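You operate a simulated robot arm through the tools that you are given. There is no shell and no other tool.

You are at the controls of a simulated robot arm. One attempt, no reset.

JOB
Set the controls near the top of the duplicator lid. At the end: the speed lever is set to fast; the pressure lever is set to up; the move knob is turned to plus five; the density lever is set to dark; whatever was shut is shut again. Leave all else as you found it, and nothing knocked over. The density lever goes to its stop. The speed lever goes to its stop. The pressure lever goes to its stop.

The check looks at the end state, three seconds after you hand in, the way a careful person would. Anything else that was tipped, shoved, dropped, spilled or broken makes it a failure. Lids that push on must go on centred and level and be pressed home; caps that screw on are set level and turned clockwise until they are tight.

ROBOT AND FRAMES
A 6-joint arm with a two-finger gripper, fixed in place. Base frame: the origin is at the foot of the arm, x ahead of it, y to its left, z up. Lengths are in mm, angles in rad, forces in N, time in s.
Its first joint turns from -2.897 to 2.897 rad. Payload 2.45 kg.
The tool frame sits at the grasp point between the pads (the TCP): z along the fingers, y along the line on which they close. The tips reach 20 mm beyond it. Largest opening 140 mm; the body of the gripper starts 168 mm behind the TCP.
Orientation is that of the tool frame in the base frame, as a unit quaternion [w, x, y, z]. With the fingers straight down and closing along the base's y, the tool's x points along the base's -x, its y along +y and its z along -z.

CONTROLS
- The arm moves only by the tool nudge_tool. Its argument "increments" is a list of rows, each a list of 3 entries, a list of its own where there are three numbers: the shift along the base's x, y, z in units of 200 mm (1.0 is 200 mm), then the turn, a rotation vector about the base's x, y, z in units of 120 degrees (1.0 is 120 degrees), then the opening, from 0 (shut) to 1 (fully open). In form: [[[dx, dy, dz], [wx, wy, wz], fingers], ...]. A call has 1 to 20 rows; each row is the pose to reach, as a shift and turn from the pose commanded when the call began. A call with a number of a shift or a turn outside -1 to 1 is refused whole. Rows are played at 5 a second. More than 50 mm and 0.15 rad between two rows, or a gripper value outside its range, and nothing of the call is played. A pose out of reach is approached as far as the arm can. The call stops where the force on the tool passes 40 N (or 10 N more than at its start, if that is more) or the arm is blocked; 0.2 s more then pass. The fingers move at their own pace (about 45 mm/s each) and stop on an object; they squeeze with about 41 N. The grip force told is the motor's: it shows also when the fingers shut on nothing. Time passes only in rows, and 0.2 s behind the last, so rows that repeat a pose let the fingers close. The reply holds the time, the measured pose of the TCP, the force on the tool along the base axes, the opening and the grip force, in the units named above and with some noise, with the torque about the TCP (base axes, N m) and any sound that the robot's microphone picked up, and new pictures: "pictures" is both (left out), scene, wrist or none.
- Cameras (640 x 400 px; columns grow to the right, rows downward): "scene" is fixed at [52.3, 650.1, 1519.8]; the picture's right is [-0.22, -0.98, 0.00], its down [-0.43, 0.10, -0.90] and it looks along [0.87, -0.20, -0.44] (base axes); focal length 325 px, centre (320, 200). "wrist" rides on the gripper at [78, 11, -209] in the tool frame; the picture's right is [-0.14, 0.99, 0.00], its down [-0.92, -0.13, -0.37] and it looks along [-0.37, -0.05, 0.93] (tool axes); focal length 280 px, centre (320, 200). There is no depth. A picture from a camera that has moved, and an enlarged one, comes with that camera's place and axes in the base frame and with its lens.
- zoom(camera, box): a new picture of the part [left, top, right, bottom] of that camera's present view, enlarged. It takes no simulated time.
- close_job(): hands the job in; it is judged then, once.

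Places have to be worked out from the pictures, the camera data and where the tool is seen. Open the gripper and draw the arm clear of the work before you hand the job in, unless the task says otherwise.

The tools are called after "Call:" as name(argument=value, ...) on one line, values as JSON. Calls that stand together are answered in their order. nudge_tool: Moves the arm, as the interface text tells. Its arguments: {"type":"object","properties":{"increments":{"type":"array","items":{"type":"array"}},"pictures":{"type":"string","enum":["both","scene","wrist","none"]}},"required":["increments"]} The other tools are called the same way: zoom (camera, box) takes an enlarged picture of a part of a camera's view; close_job () hands the job in.

At the start:

```text
clock: 0.0
tool_pos: [601.8, 340.7, 1299.0]
tcp_rot: [0.0, 0.0, 1.0, 0.0]
contact_force: [-0.6, 0.4, 0.4]
ft_torque: [-0.01, -0.02, -0.01]
opening: 140.2
gripper_force: 0.0
```

scene: 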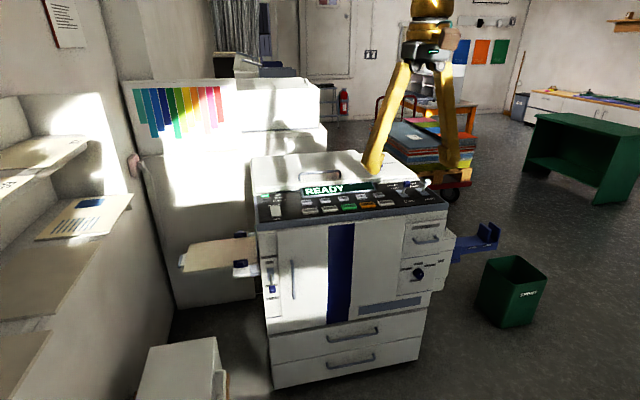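
wrist: 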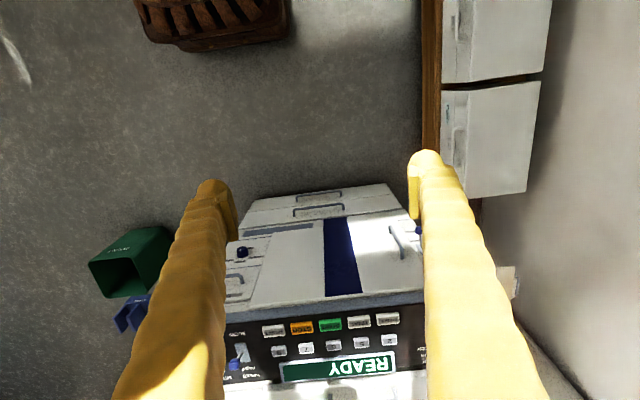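

I start by looking closer at the duplicator in both views before moving.

Call:
zoom(camera="scene", box=[240, 140, 460, 280])

Call:
zoom(camera="scene", box=[370, 170, 460, 226])

Call:
zoom(camera="scene", box=[240, 170, 330, 226])

Call:
zoom(camera="wrist", box=[220, 200, 430, 400])

```text
2.86 times, centred on (350, 210) of scene
camera zoom: at [52.3, 650.1, 1519.8], right [-0.22, -0.98, 0.0], down [-0.43, 0.1, -0.9], along [0.87, -0.2, -0.44], focal length 930 px, centre (234, 171)
```

zoom: 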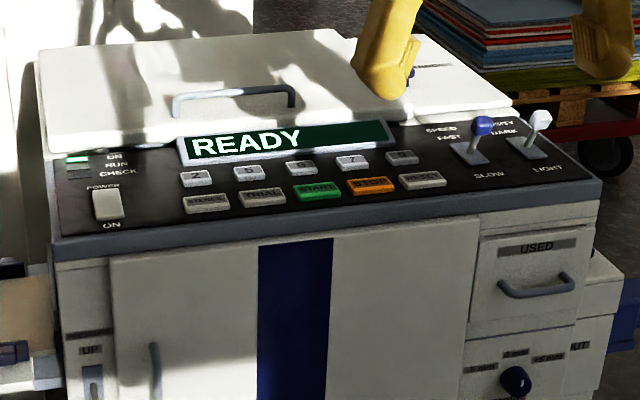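

```text
7.11 times, centred on (415, 198) of scene
camera zoom: at [52.3, 650.1, 1519.8], right [-0.22, -0.98, 0.0], down [-0.43, 0.1, -0.9], along [0.87, -0.2, -0.44], focal length 2314 px, centre (-356, 214)
```

zoom: 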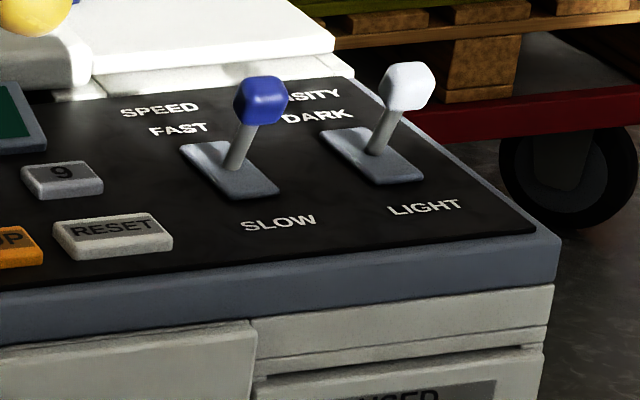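

```text
7.11 times, centred on (285, 198) of scene
camera zoom: at [52.3, 650.1, 1519.8], right [-0.22, -0.98, 0.0], down [-0.43, 0.1, -0.9], along [0.87, -0.2, -0.44], focal length 2314 px, centre (569, 214)
```

zoom: 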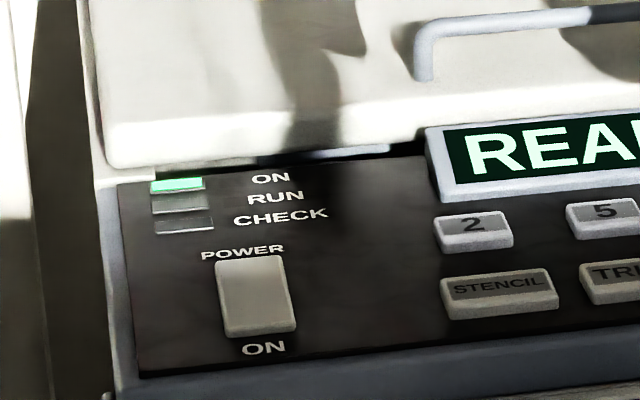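

```text
2.00 times, centred on (325, 300) of wrist
camera zoom: at [523.9, 351.8, 1508.4], right [0.14, 0.99, 0.0], down [0.92, -0.13, 0.37], along [0.37, -0.05, -0.93], focal length 561 px, centre (310, 0)
```

zoom: 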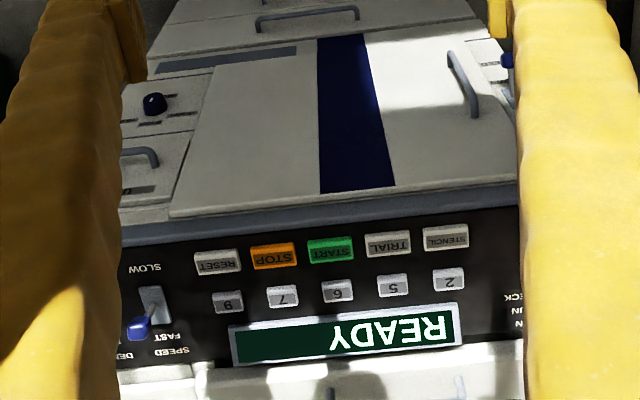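

Now I zoom on the front face: the left "UP" slot and the knob at the right front.

Call:
zoom(camera="scene", box=[390, 220, 460, 300])

Call:
zoom(camera="scene", box=[170, 220, 310, 310])

Call:
zoom(camera="scene", box=[250, 240, 300, 300])

Call:
zoom(camera="scene", box=[240, 140, 440, 220])

Call:
zoom(camera="wrist", box=[380, 170, 540, 320])

Call:
zoom(camera="wrist", box=[190, 200, 300, 320])

```text
5.00 times, centred on (425, 260) of scene
camera zoom: at [52.3, 650.1, 1519.8], right [-0.22, -0.98, 0.0], down [-0.43, 0.1, -0.9], along [0.87, -0.2, -0.44], focal length 1627 px, centre (-205, -100)
```

zoom: 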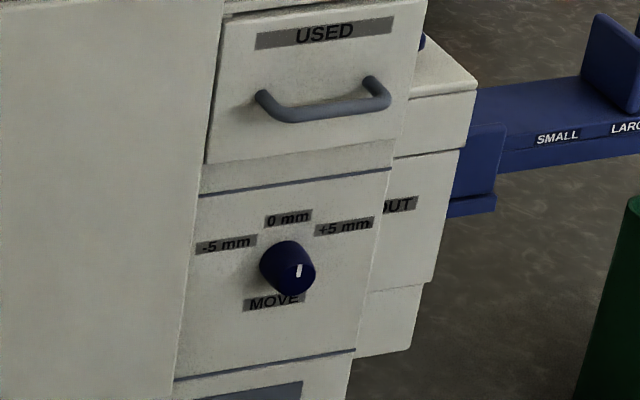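

```text
4.44 times, centred on (240, 265) of scene
camera zoom: at [52.3, 650.1, 1519.8], right [-0.22, -0.98, 0.0], down [-0.43, 0.1, -0.9], along [0.87, -0.2, -0.44], focal length 1446 px, centre (676, -89)
```

zoom: 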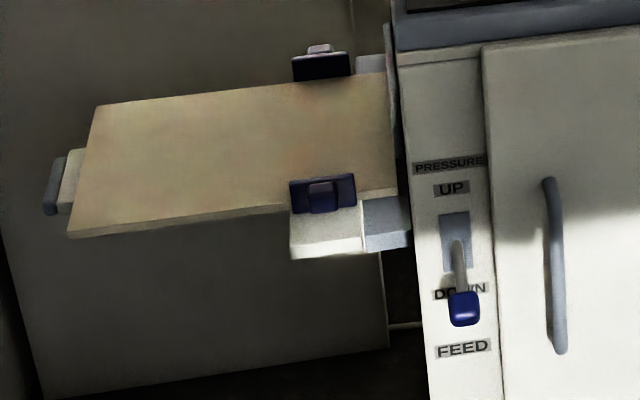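

```text
6.67 times, centred on (275, 270) of scene
camera zoom: at [52.3, 650.1, 1519.8], right [-0.22, -0.98, 0.0], down [-0.43, 0.1, -0.9], along [0.87, -0.2, -0.44], focal length 2170 px, centre (620, -267)
```

zoom: 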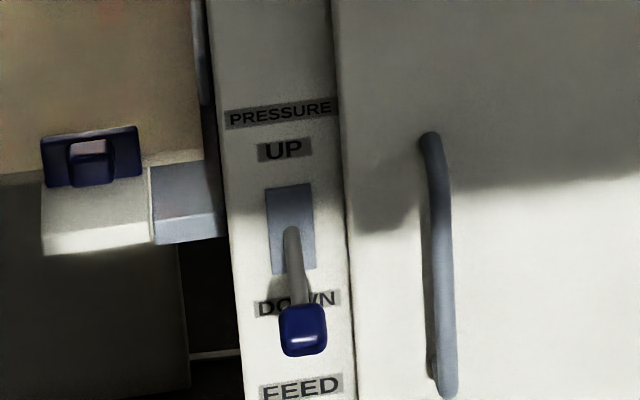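

```text
3.20 times, centred on (340, 180) of scene
camera zoom: at [52.3, 650.1, 1519.8], right [-0.22, -0.98, 0.0], down [-0.43, 0.1, -0.9], along [0.87, -0.2, -0.44], focal length 1041 px, centre (256, 264)
```

zoom: 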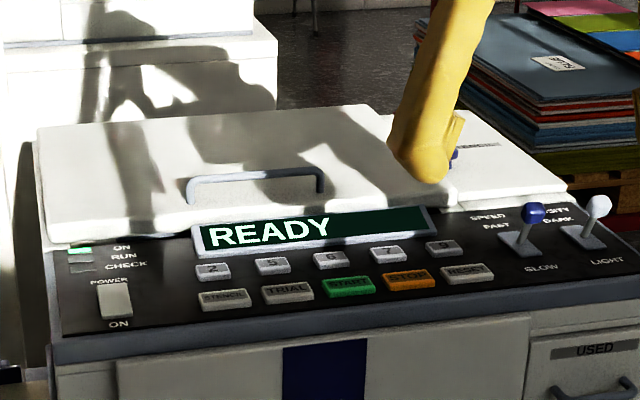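

```text
2.67 times, centred on (460, 245) of wrist
camera zoom: at [523.9, 351.8, 1508.4], right [0.14, 0.99, 0.0], down [0.92, -0.13, 0.37], along [0.37, -0.05, -0.93], focal length 748 px, centre (-53, 80)
```

zoom: 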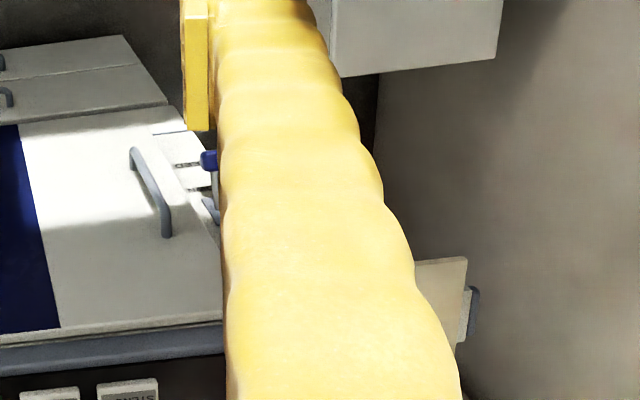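

```text
3.33 times, centred on (245, 260) of wrist
camera zoom: at [523.9, 351.8, 1508.4], right [0.14, 0.99, 0.0], down [0.92, -0.13, 0.37], along [0.37, -0.05, -0.93], focal length 935 px, centre (570, 0)
```

zoom: 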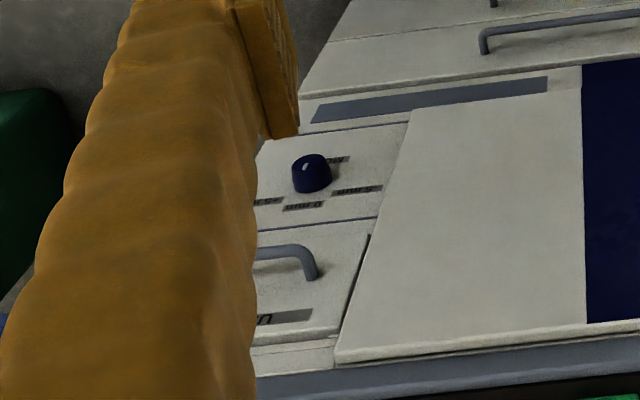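

The scene and wrist rays put the speed lever near (1128, 65, 970), the density lever about 90 mm to its right, the move knob near (1027, 3, 641) and the pressure lever's handle near (1005, 615, 680). The levers are beyond straight-down reach, so I tilt the tool forward by 45° while moving toward the machine, high and clear of everything.

Call:
nudge_tool(increments=[[[0.08, -0.09, 0], [0, -0.047, 0], 0.5], [[0.16, -0.18, 0], [0, -0.094, 0], 0.2], [[0.24, -0.27, 0], [0, -0.141, 0], 0], [[0.32, -0.36, 0], [0, -0.188, 0], 0], [[0.4, -0.45, 0], [0, -0.235, 0], 0], [[0.48, -0.54, 0], [0, -0.282, 0], 0], [[0.56, -0.63, 0], [0, -0.329, 0], 0], [[0.62, -0.7, 0], [0, -0.375, 0], 0], [[0.62, -0.7, 0], [0, -0.375, 0], 0]], pictures="both")

```text
clock: 2.0
tool_pos: [726.4, 201.5, 1299.9]
tcp_rot: [0.384, -0.001, 0.923, 0.001]
contact_force: [0.1, -0.4, 0.6]
ft_torque: [0.01, -0.02, 0.0]
opening: 0.0
gripper_force: 26.8
camera wrist: at [523.1, 211.7, 1392.1], right [0.1, 0.99, 0.1], down [0.39, -0.13, 0.91], along [0.92, -0.05, -0.4], focal length 280 px, centre (320, 200)
```

scene: 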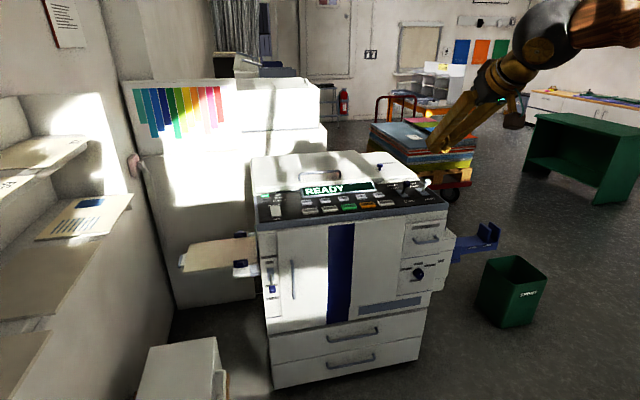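
wrist: 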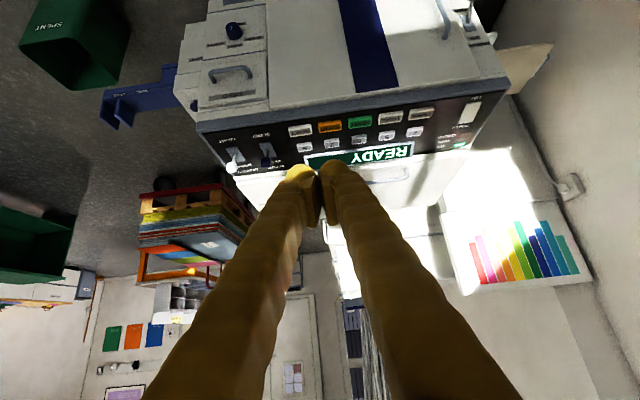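

The tilted pose is reached. I zoom the new wrist view on the levers, the knob and the pressure lever to refine their positions.

Call:
zoom(camera="wrist", box=[200, 110, 320, 185])

Call:
zoom(camera="wrist", box=[180, 0, 290, 120])

Call:
zoom(camera="wrist", box=[400, 0, 540, 180])

Call:
zoom(camera="scene", box=[240, 140, 460, 280])

```text
5.33 times, centred on (260, 148) of wrist
camera zoom: at [523.1, 211.7, 1392.1], right [0.1, 0.99, 0.1], down [0.39, -0.13, 0.91], along [0.92, -0.05, -0.4], focal length 1495 px, centre (640, 480)
```

zoom: 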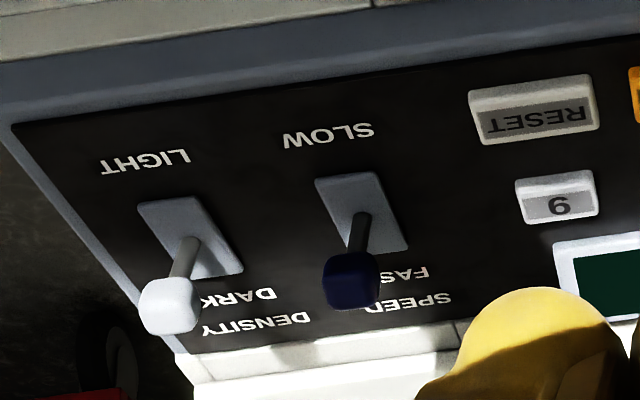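

```text
3.33 times, centred on (235, 60) of wrist
camera zoom: at [523.1, 211.7, 1392.1], right [0.1, 0.99, 0.1], down [0.39, -0.13, 0.91], along [0.92, -0.05, -0.4], focal length 935 px, centre (603, 667)
```

zoom: 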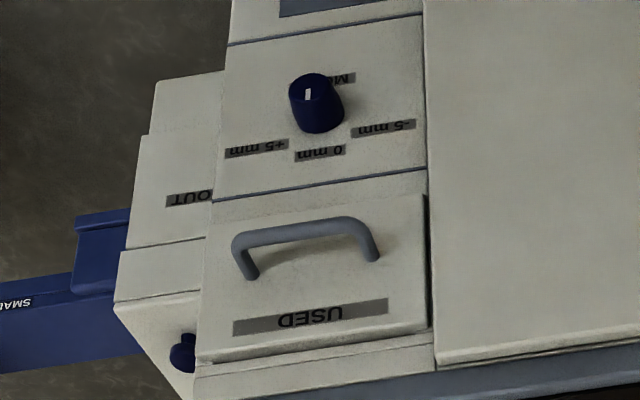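

```text
2.22 times, centred on (470, 90) of wrist
camera zoom: at [523.1, 211.7, 1392.1], right [0.1, 0.99, 0.1], down [0.39, -0.13, 0.91], along [0.92, -0.05, -0.4], focal length 623 px, centre (-13, 444)
```

zoom: 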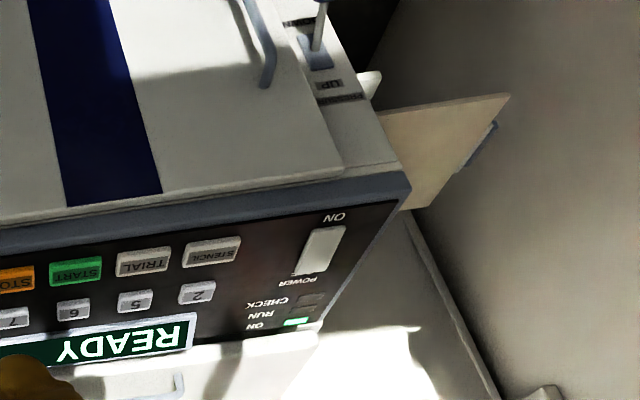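

```text
2.86 times, centred on (350, 210) of scene
camera zoom: at [52.3, 650.1, 1519.8], right [-0.22, -0.98, 0.0], down [-0.43, 0.1, -0.9], along [0.87, -0.2, -0.44], focal length 930 px, centre (234, 171)
```

zoom: 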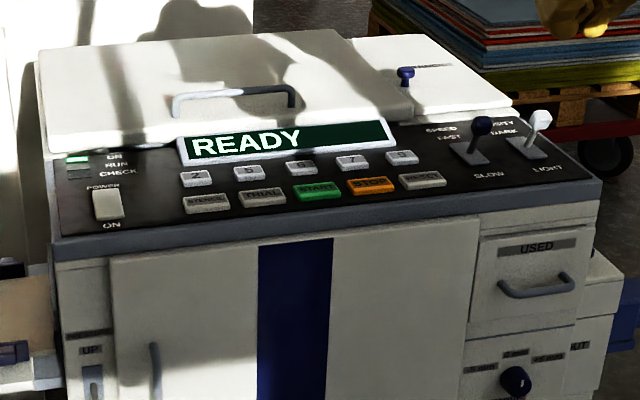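

There is another small blue knob with a label on the lid's right; I look at that and at the fingertip for calibration of the scene camera.

Call:
zoom(camera="scene", box=[365, 150, 405, 175])

Call:
zoom(camera="scene", box=[400, 80, 520, 170])

Call:
zoom(camera="wrist", box=[270, 150, 370, 230])

Call:
zoom(camera="wrist", box=[180, 120, 520, 290])

```text
16.00 times, centred on (385, 162) of scene
camera zoom: at [52.3, 650.1, 1519.8], right [-0.22, -0.98, 0.0], down [-0.43, 0.1, -0.9], along [0.87, -0.2, -0.44], focal length 5207 px, centre (-720, 800)
```

zoom: 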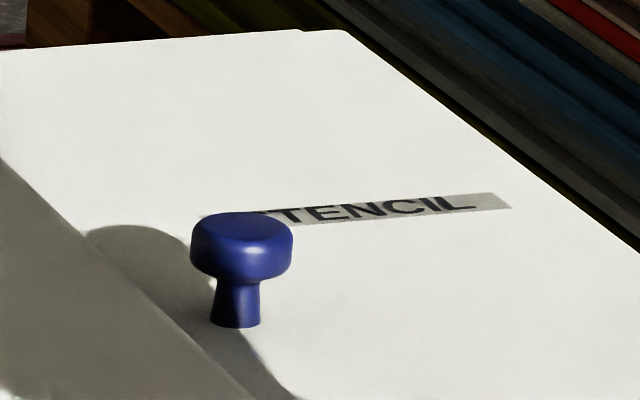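

```text
4.44 times, centred on (460, 125) of scene
camera zoom: at [52.3, 650.1, 1519.8], right [-0.22, -0.98, 0.0], down [-0.43, 0.1, -0.9], along [0.87, -0.2, -0.44], focal length 1446 px, centre (-302, 533)
```

zoom: 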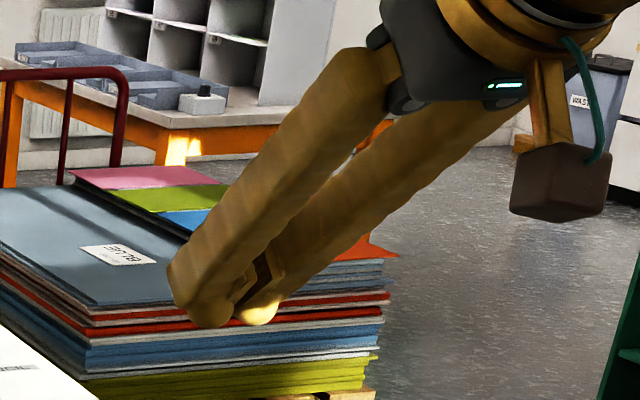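

```text
5.00 times, centred on (320, 190) of wrist
camera zoom: at [523.1, 211.7, 1392.1], right [0.1, 0.99, 0.1], down [0.39, -0.13, 0.91], along [0.92, -0.05, -0.4], focal length 1402 px, centre (320, 250)
```

zoom: 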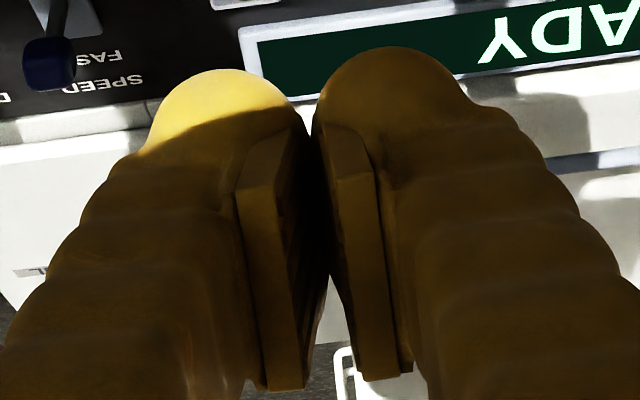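

```text
1.88 times, centred on (350, 205) of wrist
camera zoom: at [523.1, 211.7, 1392.1], right [0.1, 0.99, 0.1], down [0.39, -0.13, 0.91], along [0.92, -0.05, -0.4], focal length 528 px, centre (264, 191)
```

zoom: 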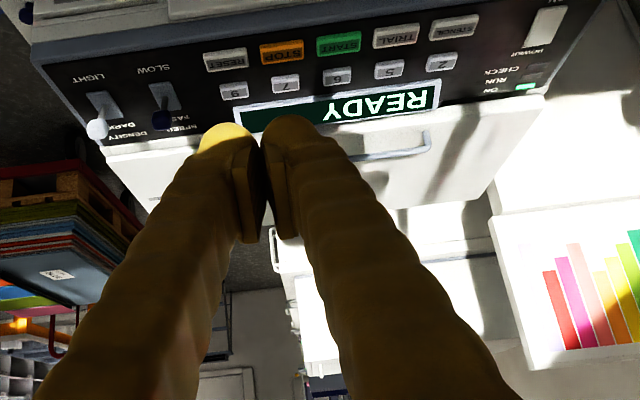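

The wrist views put the speed knob near (1127, 50, 1008), leaning toward SLOW, and the density knob near (1125, -38, 1008). I move closer above the front of the panel with the gripper shut, to get a better view and test the reach.

Call:
nudge_tool(increments=[[[0.14, -0.11, -0.06], [0, 0, 0], 0], [[0.29, -0.22, -0.12], [0, 0, 0], 0], [[0.43, -0.33, -0.18], [0, 0, 0], 0], [[0.57, -0.43, -0.24], [0, 0, 0], 0], [[0.71, -0.54, -0.3], [0, 0, 0], 0], [[0.86, -0.65, -0.36], [0, 0, 0], 0], [[1.0, -0.76, -0.4], [0, 0, 0], 0], [[1.0, -0.76, -0.4], [0, 0, 0], 0]], pictures="both")

```text
clock: 3.8
tool_pos: [924.5, 48.5, 1218.6]
tcp_rot: [0.383, 0.0, 0.924, 0.0]
contact_force: [-0.1, 0.2, -0.1]
ft_torque: [0.03, 0.01, 0.02]
opening: 0.0
gripper_force: 29.6
camera wrist: at [722.5, 60.0, 1311.1], right [0.1, 0.99, 0.1], down [0.39, -0.13, 0.91], along [0.92, -0.05, -0.4], focal length 280 px, centre (320, 200)
```

scene: 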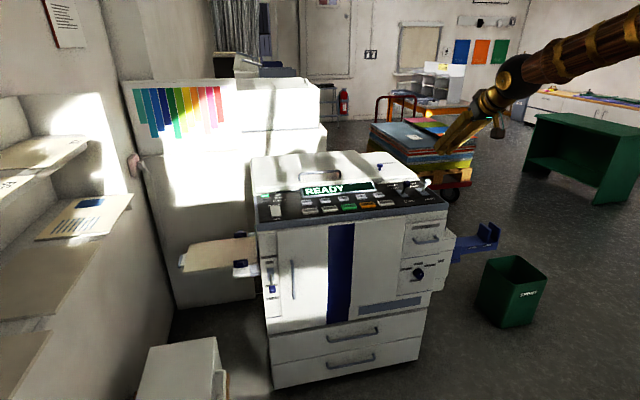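
wrist: 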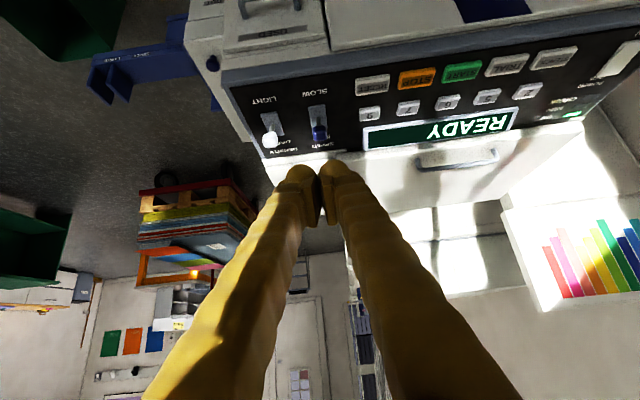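

The pose was reached. I zoom on the levers to refine their positions from this closer camera.

Call:
zoom(camera="wrist", box=[240, 80, 340, 160])

Call:
zoom(camera="wrist", box=[190, 0, 350, 100])

```text
5.00 times, centred on (290, 120) of wrist
camera zoom: at [722.5, 60.0, 1311.1], right [0.1, 0.99, 0.1], down [0.39, -0.13, 0.91], along [0.92, -0.05, -0.4], focal length 1402 px, centre (470, 600)
```

zoom: 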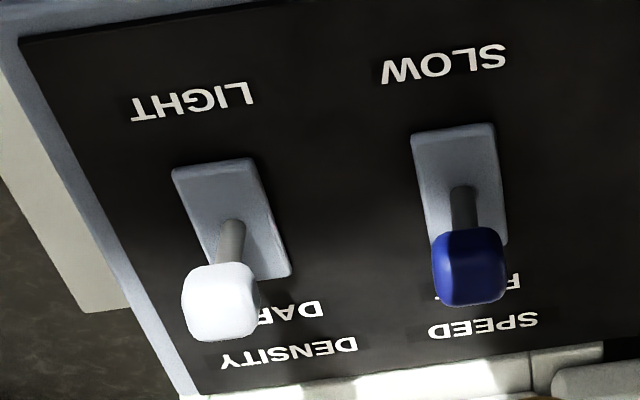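

```text
4.00 times, centred on (270, 50) of wrist
camera zoom: at [722.5, 60.0, 1311.1], right [0.1, 0.99, 0.1], down [0.39, -0.13, 0.91], along [0.92, -0.05, -0.4], focal length 1122 px, centre (520, 800)
```

zoom: 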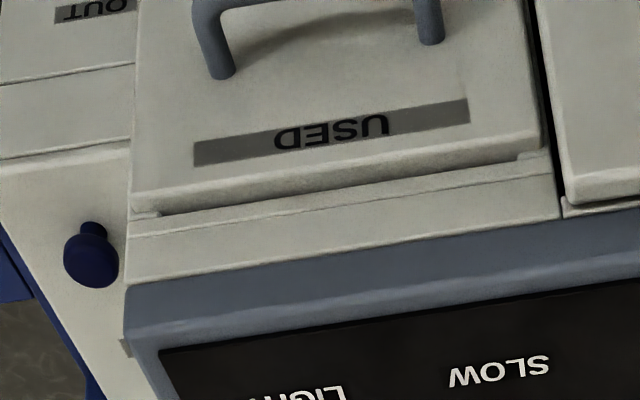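

Refined: speed knob about (1130, 49, 1006), lever pivot at x≈1157, density knob about (1129, -39, 1006), so each knob must move roughly 55 mm in +x. I lower the shut fingertips to just in front of the speed knob.

Call:
nudge_tool(increments=[[[0.1, 0, -0.15], [0, 0, 0], 0], [[0.2, 0, -0.3], [0, 0, 0], 0], [[0.3, 0, -0.45], [0, 0, 0], 0], [[0.4, 0, -0.6], [0, 0, 0], 0], [[0.5, 0, -0.75], [0, 0, 0], 0], [[0.6, 0, -0.85], [0, 0, 0], 0], [[0.66, 0, -0.9], [0, 0, 0], 0], [[0.66, 0, -0.9], [0, 0, 0], 0]], pictures="both")

```text
clock: 5.6
tool_pos: [1056.0, 48.8, 1039.1]
tcp_rot: [0.383, -0.001, 0.924, 0.001]
contact_force: [0.1, -0.4, -0.1]
ft_torque: [0.0, -0.01, -0.01]
opening: 0.1
gripper_force: 29.3
camera wrist: at [854.2, 59.4, 1132.0], right [0.1, 0.99, 0.1], down [0.39, -0.13, 0.91], along [0.92, -0.05, -0.4], focal length 280 px, centre (320, 200)
```

scene: 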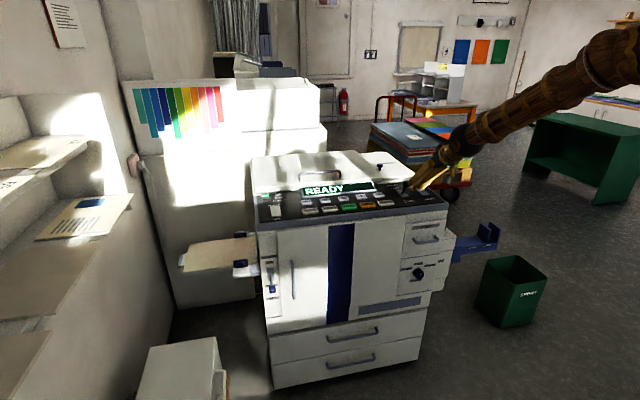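
wrist: 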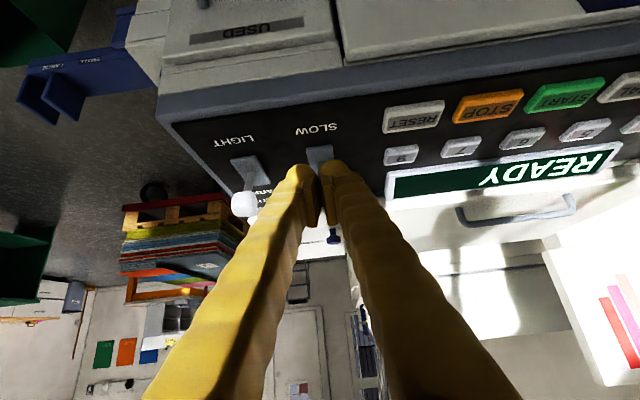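

The fingertips appear right in front of the speed lever. I zoom in the scene view to check height and lateral alignment.

Call:
zoom(camera="scene", box=[380, 150, 480, 220])

Call:
zoom(camera="wrist", box=[270, 130, 370, 200])

```text
5.71 times, centred on (430, 185) of scene
camera zoom: at [52.3, 650.1, 1519.8], right [-0.22, -0.98, 0.0], down [-0.43, 0.1, -0.9], along [0.87, -0.2, -0.44], focal length 1860 px, centre (-309, 286)
```

zoom: 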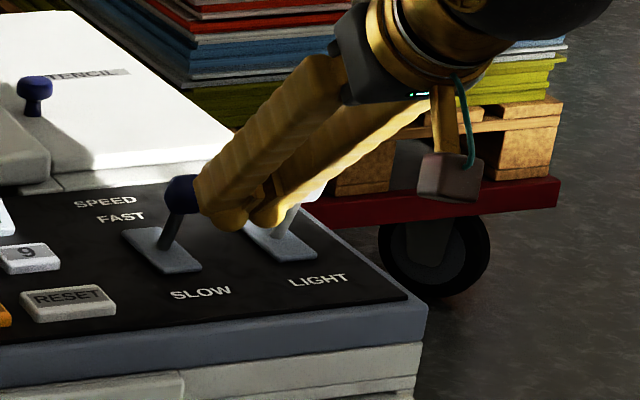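

```text
5.71 times, centred on (320, 165) of wrist
camera zoom: at [854.2, 59.4, 1132.0], right [0.1, 0.99, 0.1], down [0.39, -0.13, 0.91], along [0.92, -0.05, -0.4], focal length 1602 px, centre (320, 400)
```

zoom: 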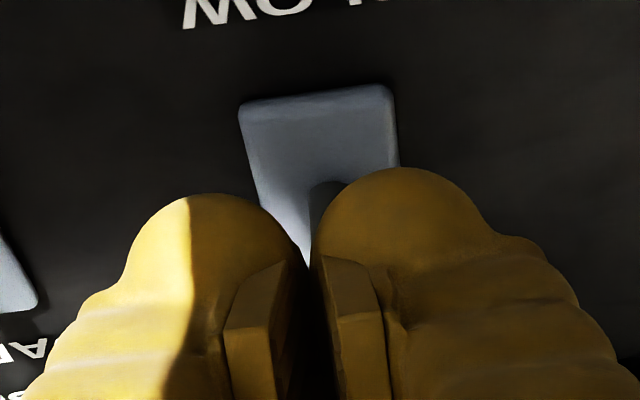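

The tips are in front of the knob, roughly 30 mm too high and 2–3 mm right of the rod. I lower by 30 mm, shift 3 mm left, then push slowly in +x, watching the force.

Call:
nudge_tool(increments=[[[0, 0.015, -0.08], [0, 0, 0], 0], [[0, 0.015, -0.145], [0, 0, 0], 0], [[0.05, 0.015, -0.145], [0, 0, 0], 0], [[0.1, 0.015, -0.145], [0, 0, 0], 0], [[0.14, 0.015, -0.145], [0, 0, 0], 0], [[0.18, 0.015, -0.145], [0, 0, 0], 0], [[0.22, 0.015, -0.145], [0, 0, 0], 0], [[0.26, 0.015, -0.145], [0, 0, 0], 0], [[0.3, 0.015, -0.145], [0, 0, 0], 0]], pictures="both")

```text
clock: 7.6
tool_pos: [1117.9, 51.9, 1009.5]
tcp_rot: [0.383, -0.001, 0.924, 0.001]
contact_force: [-0.2, 0.6, -0.5]
ft_torque: [-0.02, -0.01, -0.05]
opening: 0.0
gripper_force: 28.7
camera wrist: at [915.5, 62.6, 1102.0], right [0.1, 0.99, 0.1], down [0.39, -0.13, 0.91], along [0.92, -0.05, -0.4], focal length 280 px, centre (320, 200)
```

scene: 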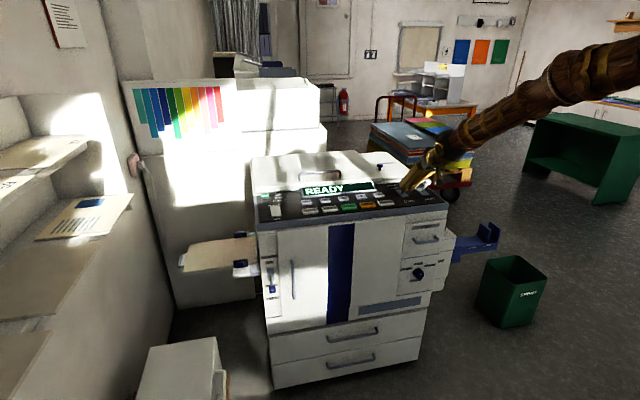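
wrist: 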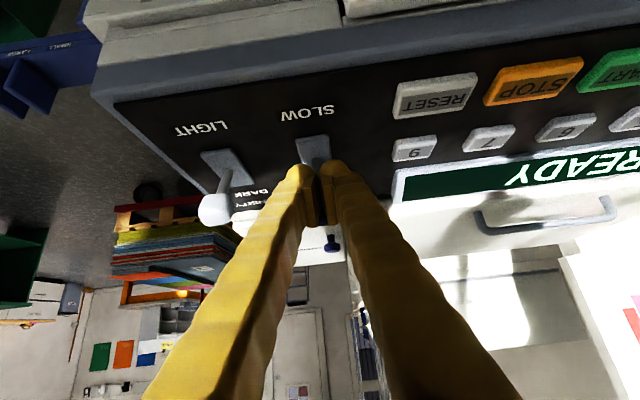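

Call:
zoom(camera="scene", box=[380, 150, 480, 220])

Call:
zoom(camera="wrist", box=[270, 110, 370, 180])

```text
5.71 times, centred on (430, 185) of scene
camera zoom: at [52.3, 650.1, 1519.8], right [-0.22, -0.98, 0.0], down [-0.43, 0.1, -0.9], along [0.87, -0.2, -0.44], focal length 1860 px, centre (-309, 286)
```

zoom: 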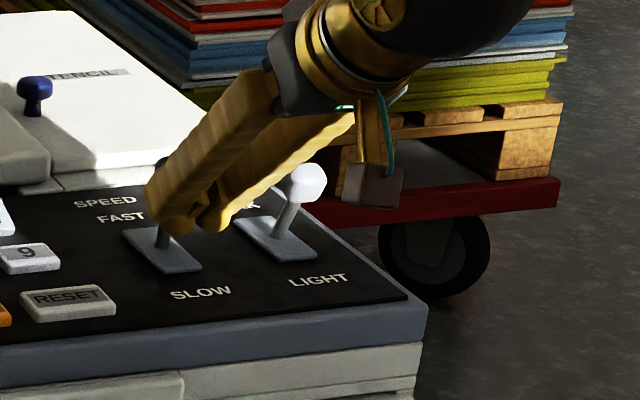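

```text
5.71 times, centred on (320, 145) of wrist
camera zoom: at [915.5, 62.6, 1102.0], right [0.1, 0.99, 0.1], down [0.39, -0.13, 0.91], along [0.92, -0.05, -0.4], focal length 1602 px, centre (320, 514)
```

zoom: 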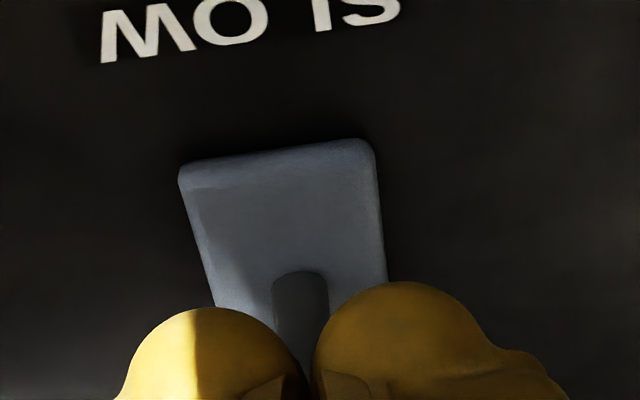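

No significant force yet, and the rod is now hidden behind the tips as it is being pushed. I keep pushing slowly in +x toward its stop.

Call:
nudge_tool(increments=[[[0.03, 0, 0], [0, 0, 0], 0], [[0.06, 0, 0], [0, 0, 0], 0], [[0.08, 0, 0], [0, 0, 0], 0], [[0.1, 0, 0], [0, 0, 0], 0], [[0.12, 0, 0], [0, 0, 0], 0], [[0.13, 0, 0], [0, 0, 0], 0]], pictures="both")

Call:
zoom(camera="scene", box=[380, 150, 480, 220])

Call:
zoom(camera="wrist", box=[270, 110, 370, 180])

```text
clock: 9.0
tool_pos: [1143.1, 50.6, 1011.3]
tcp_rot: [0.382, 0.0, 0.924, 0.0]
contact_force: [-0.7, -0.6, 0.4]
ft_torque: [0.0, 0.01, 0.01]
opening: 0.0
gripper_force: 29.1
camera wrist: at [940.8, 61.9, 1102.7], right [0.1, 0.99, 0.1], down [0.39, -0.13, 0.91], along [0.92, -0.05, -0.4], focal length 280 px, centre (320, 200)
```

scene: 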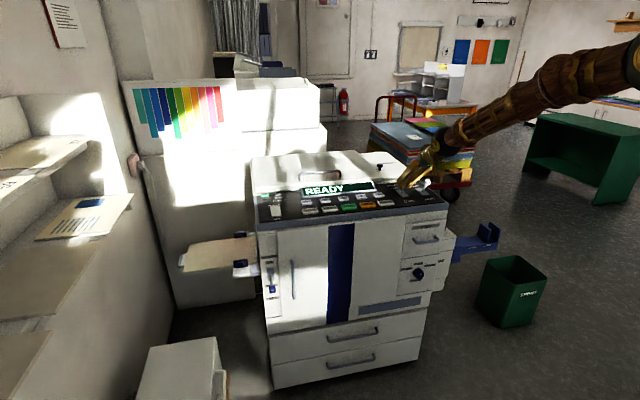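
wrist: 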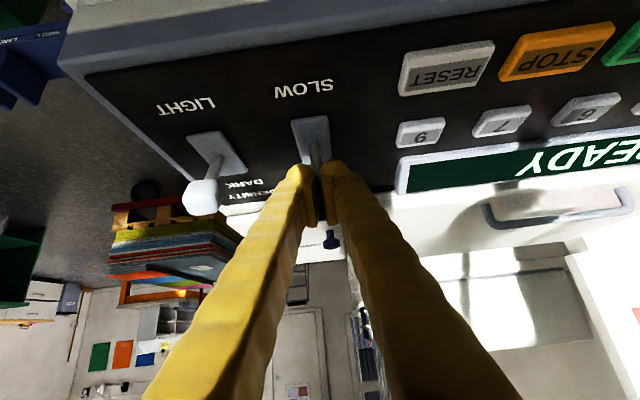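

```text
5.71 times, centred on (430, 185) of scene
camera zoom: at [52.3, 650.1, 1519.8], right [-0.22, -0.98, 0.0], down [-0.43, 0.1, -0.9], along [0.87, -0.2, -0.44], focal length 1860 px, centre (-309, 286)
```

zoom: 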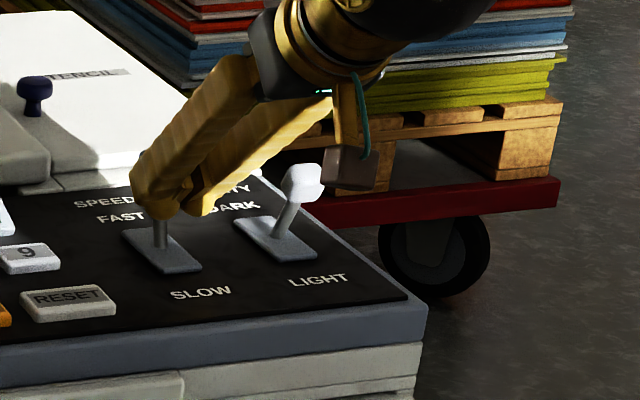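

```text
5.71 times, centred on (320, 145) of wrist
camera zoom: at [940.8, 61.9, 1102.7], right [0.1, 0.99, 0.1], down [0.39, -0.13, 0.91], along [0.92, -0.05, -0.4], focal length 1602 px, centre (320, 514)
```

zoom: 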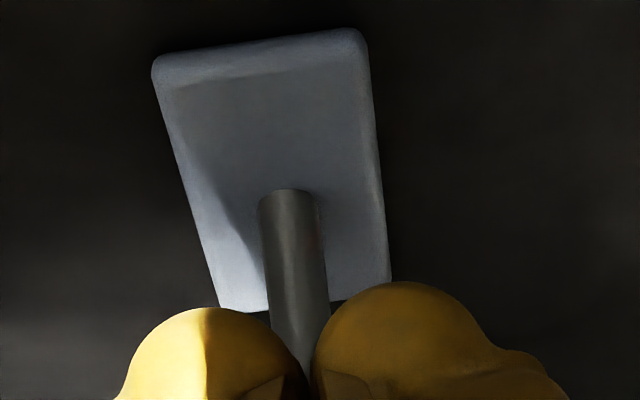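

The rod now leans backward past the middle, with still little force. I keep pushing slowly until the stop shows as force.

Call:
nudge_tool(increments=[[[0.015, 0, 0], [0, 0, 0], 0], [[0.03, 0, 0], [0, 0, 0], 0], [[0.045, 0, 0], [0, 0, 0], 0], [[0.06, 0, 0], [0, 0, 0], 0], [[0.07, 0, 0], [0, 0, 0], 0]], pictures="none")

Call:
zoom(camera="scene", box=[380, 150, 480, 220])

Call:
zoom(camera="wrist", box=[270, 90, 370, 160])

```text
clock: 10.1
tool_pos: [1153.6, 52.4, 1011.7]
tcp_rot: [0.381, 0.0, 0.925, 0.0]
contact_force: [-23.9, 1.7, 6.8]
ft_torque: [0.01, -0.08, 0.0]
opening: 5.8
gripper_force: 29.0
stopped in row 5: the force on the tool passed its limit at 47 N (the readings are from after the stop); the commanded pose is now the measured one
```

```text
5.71 times, centred on (430, 185) of scene
camera zoom: at [52.3, 650.1, 1519.8], right [-0.22, -0.98, 0.0], down [-0.43, 0.1, -0.9], along [0.87, -0.2, -0.44], focal length 1860 px, centre (-309, 286)
```

zoom: 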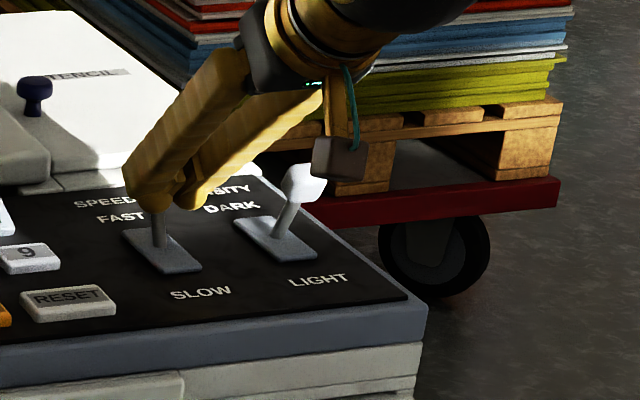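

```text
5.71 times, centred on (320, 125) of wrist
camera zoom: at [951.0, 62.8, 1104.0], right [0.1, 0.99, 0.1], down [0.39, -0.13, 0.91], along [0.91, -0.05, -0.4], focal length 1602 px, centre (320, 629)
```

zoom: 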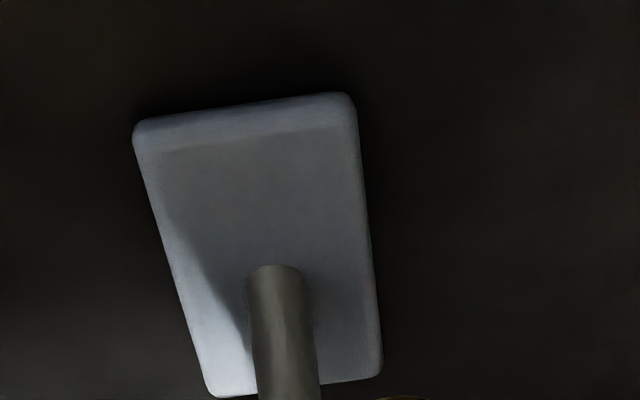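

The push ended against the stop (47 N), with the knob wedging the fingertips slightly apart. I open the fingers slightly so that they don't drag the knob, then back off in -x and look.

Call:
nudge_tool(increments=[[[0, 0, 0], [0, 0, 0], 0.2], [[0, 0, 0], [0, 0, 0], 0.2], [[-0.05, 0, 0], [0, 0, 0], 0.2], [[-0.15, 0, 0], [0, 0, 0], 0.2], [[-0.3, 0, 0], [0, 0, 0], 0.2], [[-0.4, 0, 0.1], [0, 0, 0], 0.1], [[-0.4, 0, 0.25], [0, 0, 0], 0], [[-0.4, 0, 0.4], [0, 0, 0], 0]], pictures="both")

Call:
zoom(camera="scene", box=[380, 150, 480, 220])

Call:
zoom(camera="wrist", box=[200, 80, 380, 200])

```text
clock: 10.5
tool_pos: [1154.6, 53.8, 1010.3]
tcp_rot: [0.382, 0.0, 0.924, 0.001]
contact_force: [0.6, -0.7, 0.3]
ft_torque: [-0.01, -0.01, 0.03]
opening: 28.2
gripper_force: 0.0
stopped in row 2: the force on the tool passed its limit at 43 N (the readings are from after the stop); the commanded pose is now the measured one
camera wrist: at [951.4, 63.9, 1104.2], right [0.1, 0.99, 0.1], down [0.39, -0.13, 0.91], along [0.91, -0.05, -0.4], focal length 280 px, centre (320, 200)
```

scene: 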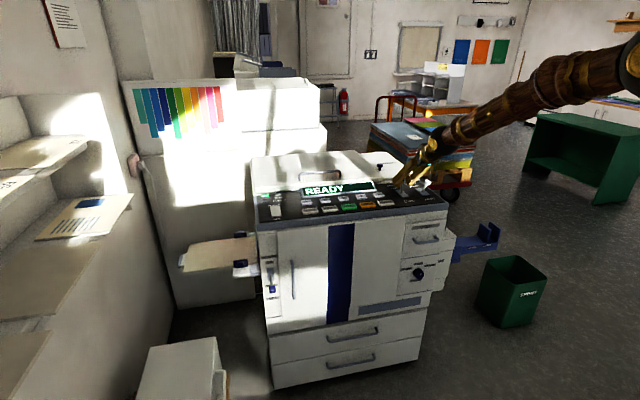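
wrist: 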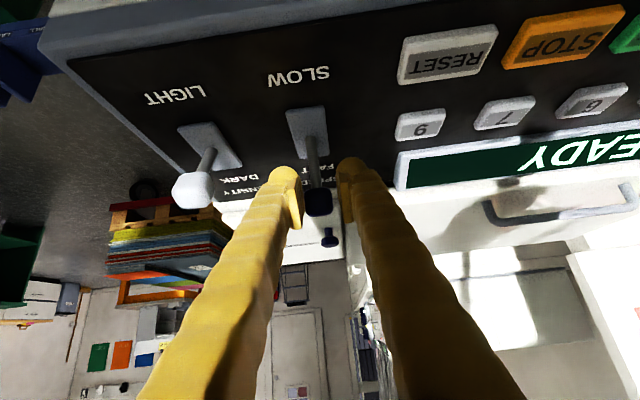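

```text
5.71 times, centred on (430, 185) of scene
camera zoom: at [52.3, 650.1, 1519.8], right [-0.22, -0.98, 0.0], down [-0.43, 0.1, -0.9], along [0.87, -0.2, -0.44], focal length 1860 px, centre (-309, 286)
```

zoom: 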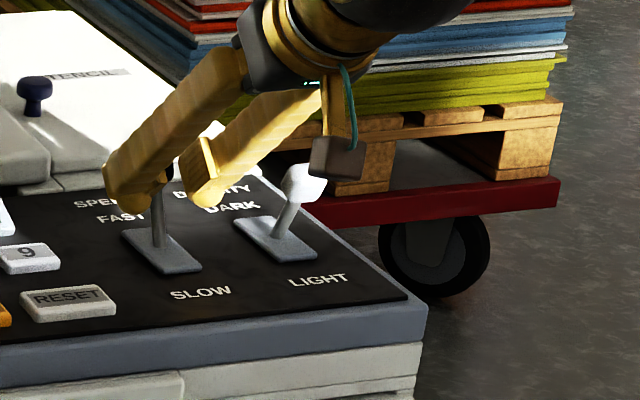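

```text
3.33 times, centred on (290, 140) of wrist
camera zoom: at [951.4, 63.9, 1104.2], right [0.1, 0.99, 0.1], down [0.39, -0.13, 0.91], along [0.91, -0.05, -0.4], focal length 935 px, centre (420, 400)
```

zoom: 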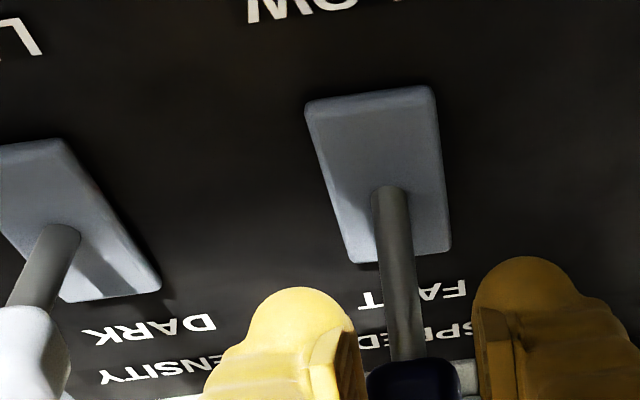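

The fingertips now straddle the knob with the force gone. I open a little more for clearance, then back straight out in -x and rise.

Call:
nudge_tool(increments=[[[0, 0, 0], [0, 0, 0], 0.33], [[0, 0, 0], [0, 0, 0], 0.33], [[-0.05, 0, 0], [0, 0, 0], 0.33], [[-0.15, 0, 0], [0, 0, 0], 0.33], [[-0.3, 0, 0], [0, 0, 0], 0.33], [[-0.45, 0, 0.05], [0, 0, 0], 0.2], [[-0.5, 0, 0.2], [0, 0, 0], 0], [[-0.5, 0, 0.4], [0, 0, 0], 0]], pictures="both")

Call:
zoom(camera="scene", box=[385, 165, 445, 205])

Call:
zoom(camera="wrist", box=[200, 80, 380, 200])

```text
clock: 12.3
tool_pos: [1053.4, 53.3, 1089.6]
tcp_rot: [0.382, -0.001, 0.924, 0.001]
contact_force: [-0.8, -0.1, 0.6]
ft_torque: [0.01, -0.07, 0.0]
opening: 0.2
gripper_force: 18.1
camera wrist: at [850.9, 64.4, 1184.1], right [0.1, 0.99, 0.1], down [0.39, -0.13, 0.91], along [0.91, -0.05, -0.4], focal length 280 px, centre (320, 200)
```

scene: 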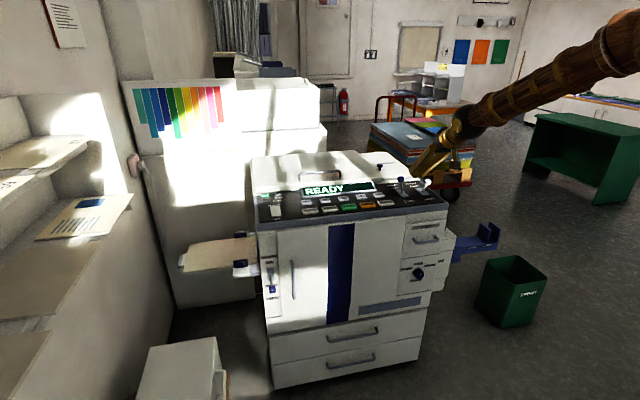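
wrist: 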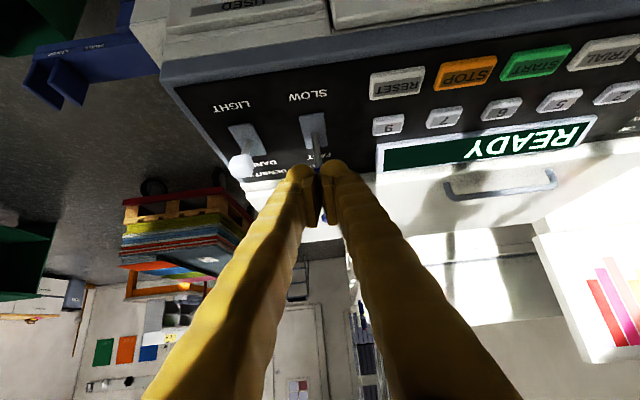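

```text
10.00 times, centred on (415, 185) of scene
camera zoom: at [52.3, 650.1, 1519.8], right [-0.22, -0.98, 0.0], down [-0.43, 0.1, -0.9], along [0.87, -0.2, -0.44], focal length 3254 px, centre (-630, 350)
```

zoom: 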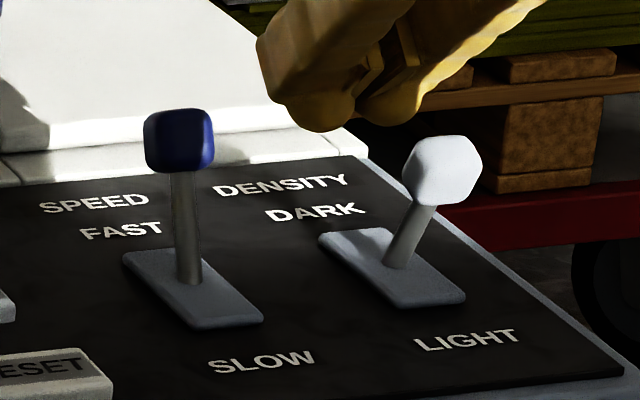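

```text
3.33 times, centred on (290, 140) of wrist
camera zoom: at [850.9, 64.4, 1184.1], right [0.1, 0.99, 0.1], down [0.39, -0.13, 0.91], along [0.91, -0.05, -0.4], focal length 935 px, centre (420, 400)
```

zoom: 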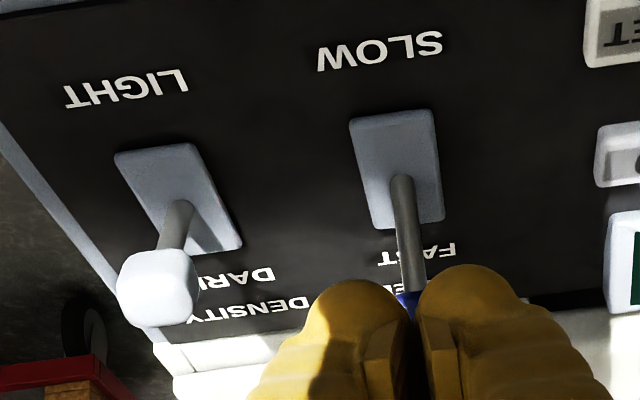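

The speed lever now leans back about 24°, symmetric with where it started, so it is at FAST on its stop. Next is density: I move right so that one fingertip faces the white knob, lower, and push slowly.

Call:
nudge_tool(increments=[[[0, -0.15, 0], [0, 0, 0], 0], [[0, -0.33, 0], [0, 0, 0], 0], [[0, -0.52, 0], [0, 0, 0], 0], [[0, -0.52, -0.15], [0, 0, 0], 0], [[0, -0.52, -0.3], [0, 0, 0], 0], [[0, -0.52, -0.4], [0, 0, 0], 0], [[0.05, -0.52, -0.4], [0, 0, 0], 0], [[0.1, -0.52, -0.4], [0, 0, 0], 0], [[0.15, -0.52, -0.4], [0, 0, 0], 0], [[0.2, -0.52, -0.4], [0, 0, 0], 0]], pictures="both")

Call:
zoom(camera="scene", box=[385, 160, 455, 205])

Call:
zoom(camera="wrist", box=[220, 80, 400, 200])

```text
clock: 14.5
tool_pos: [1092.6, -51.9, 1012.2]
tcp_rot: [0.382, -0.002, 0.924, 0.001]
contact_force: [0.1, 0.4, -0.8]
ft_torque: [-0.03, 0.0, 0.0]
opening: 0.2
gripper_force: 29.7
camera wrist: at [890.2, -40.1, 1105.2], right [0.1, 0.99, 0.1], down [0.39, -0.13, 0.91], along [0.91, -0.05, -0.4], focal length 280 px, centre (320, 200)
```

scene: 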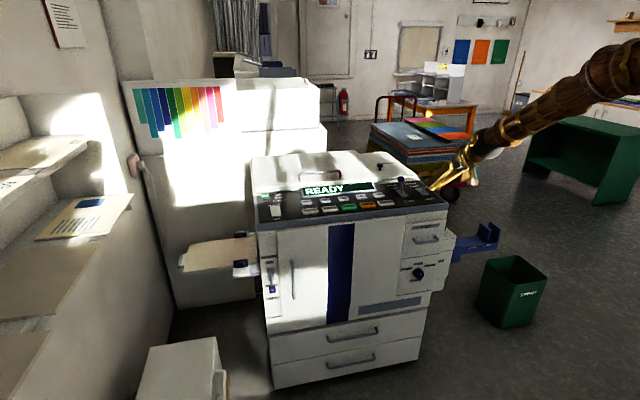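
wrist: 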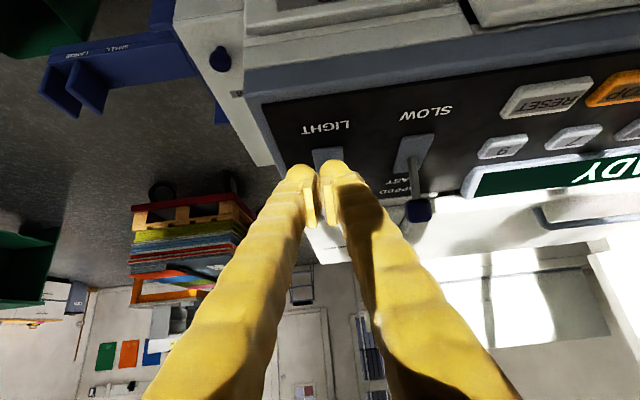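

```text
8.89 times, centred on (420, 182) of scene
camera zoom: at [52.3, 650.1, 1519.8], right [-0.22, -0.98, 0.0], down [-0.43, 0.1, -0.9], along [0.87, -0.2, -0.44], focal length 2893 px, centre (-569, 356)
```

zoom: 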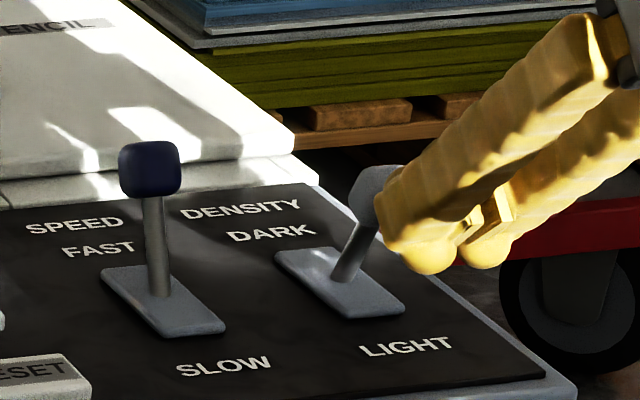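

```text
3.33 times, centred on (310, 140) of wrist
camera zoom: at [890.2, -40.1, 1105.2], right [0.1, 0.99, 0.1], down [0.39, -0.13, 0.91], along [0.91, -0.05, -0.4], focal length 935 px, centre (353, 400)
```

zoom: 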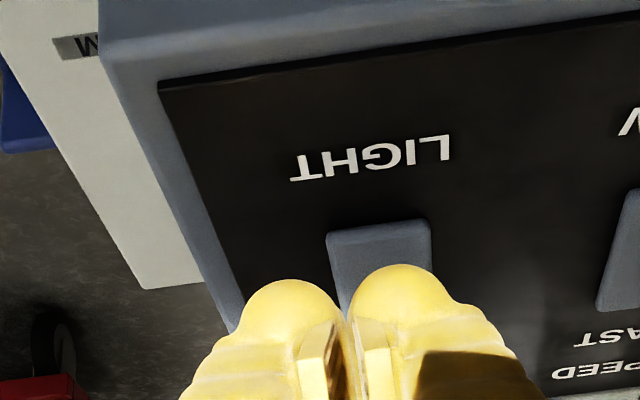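

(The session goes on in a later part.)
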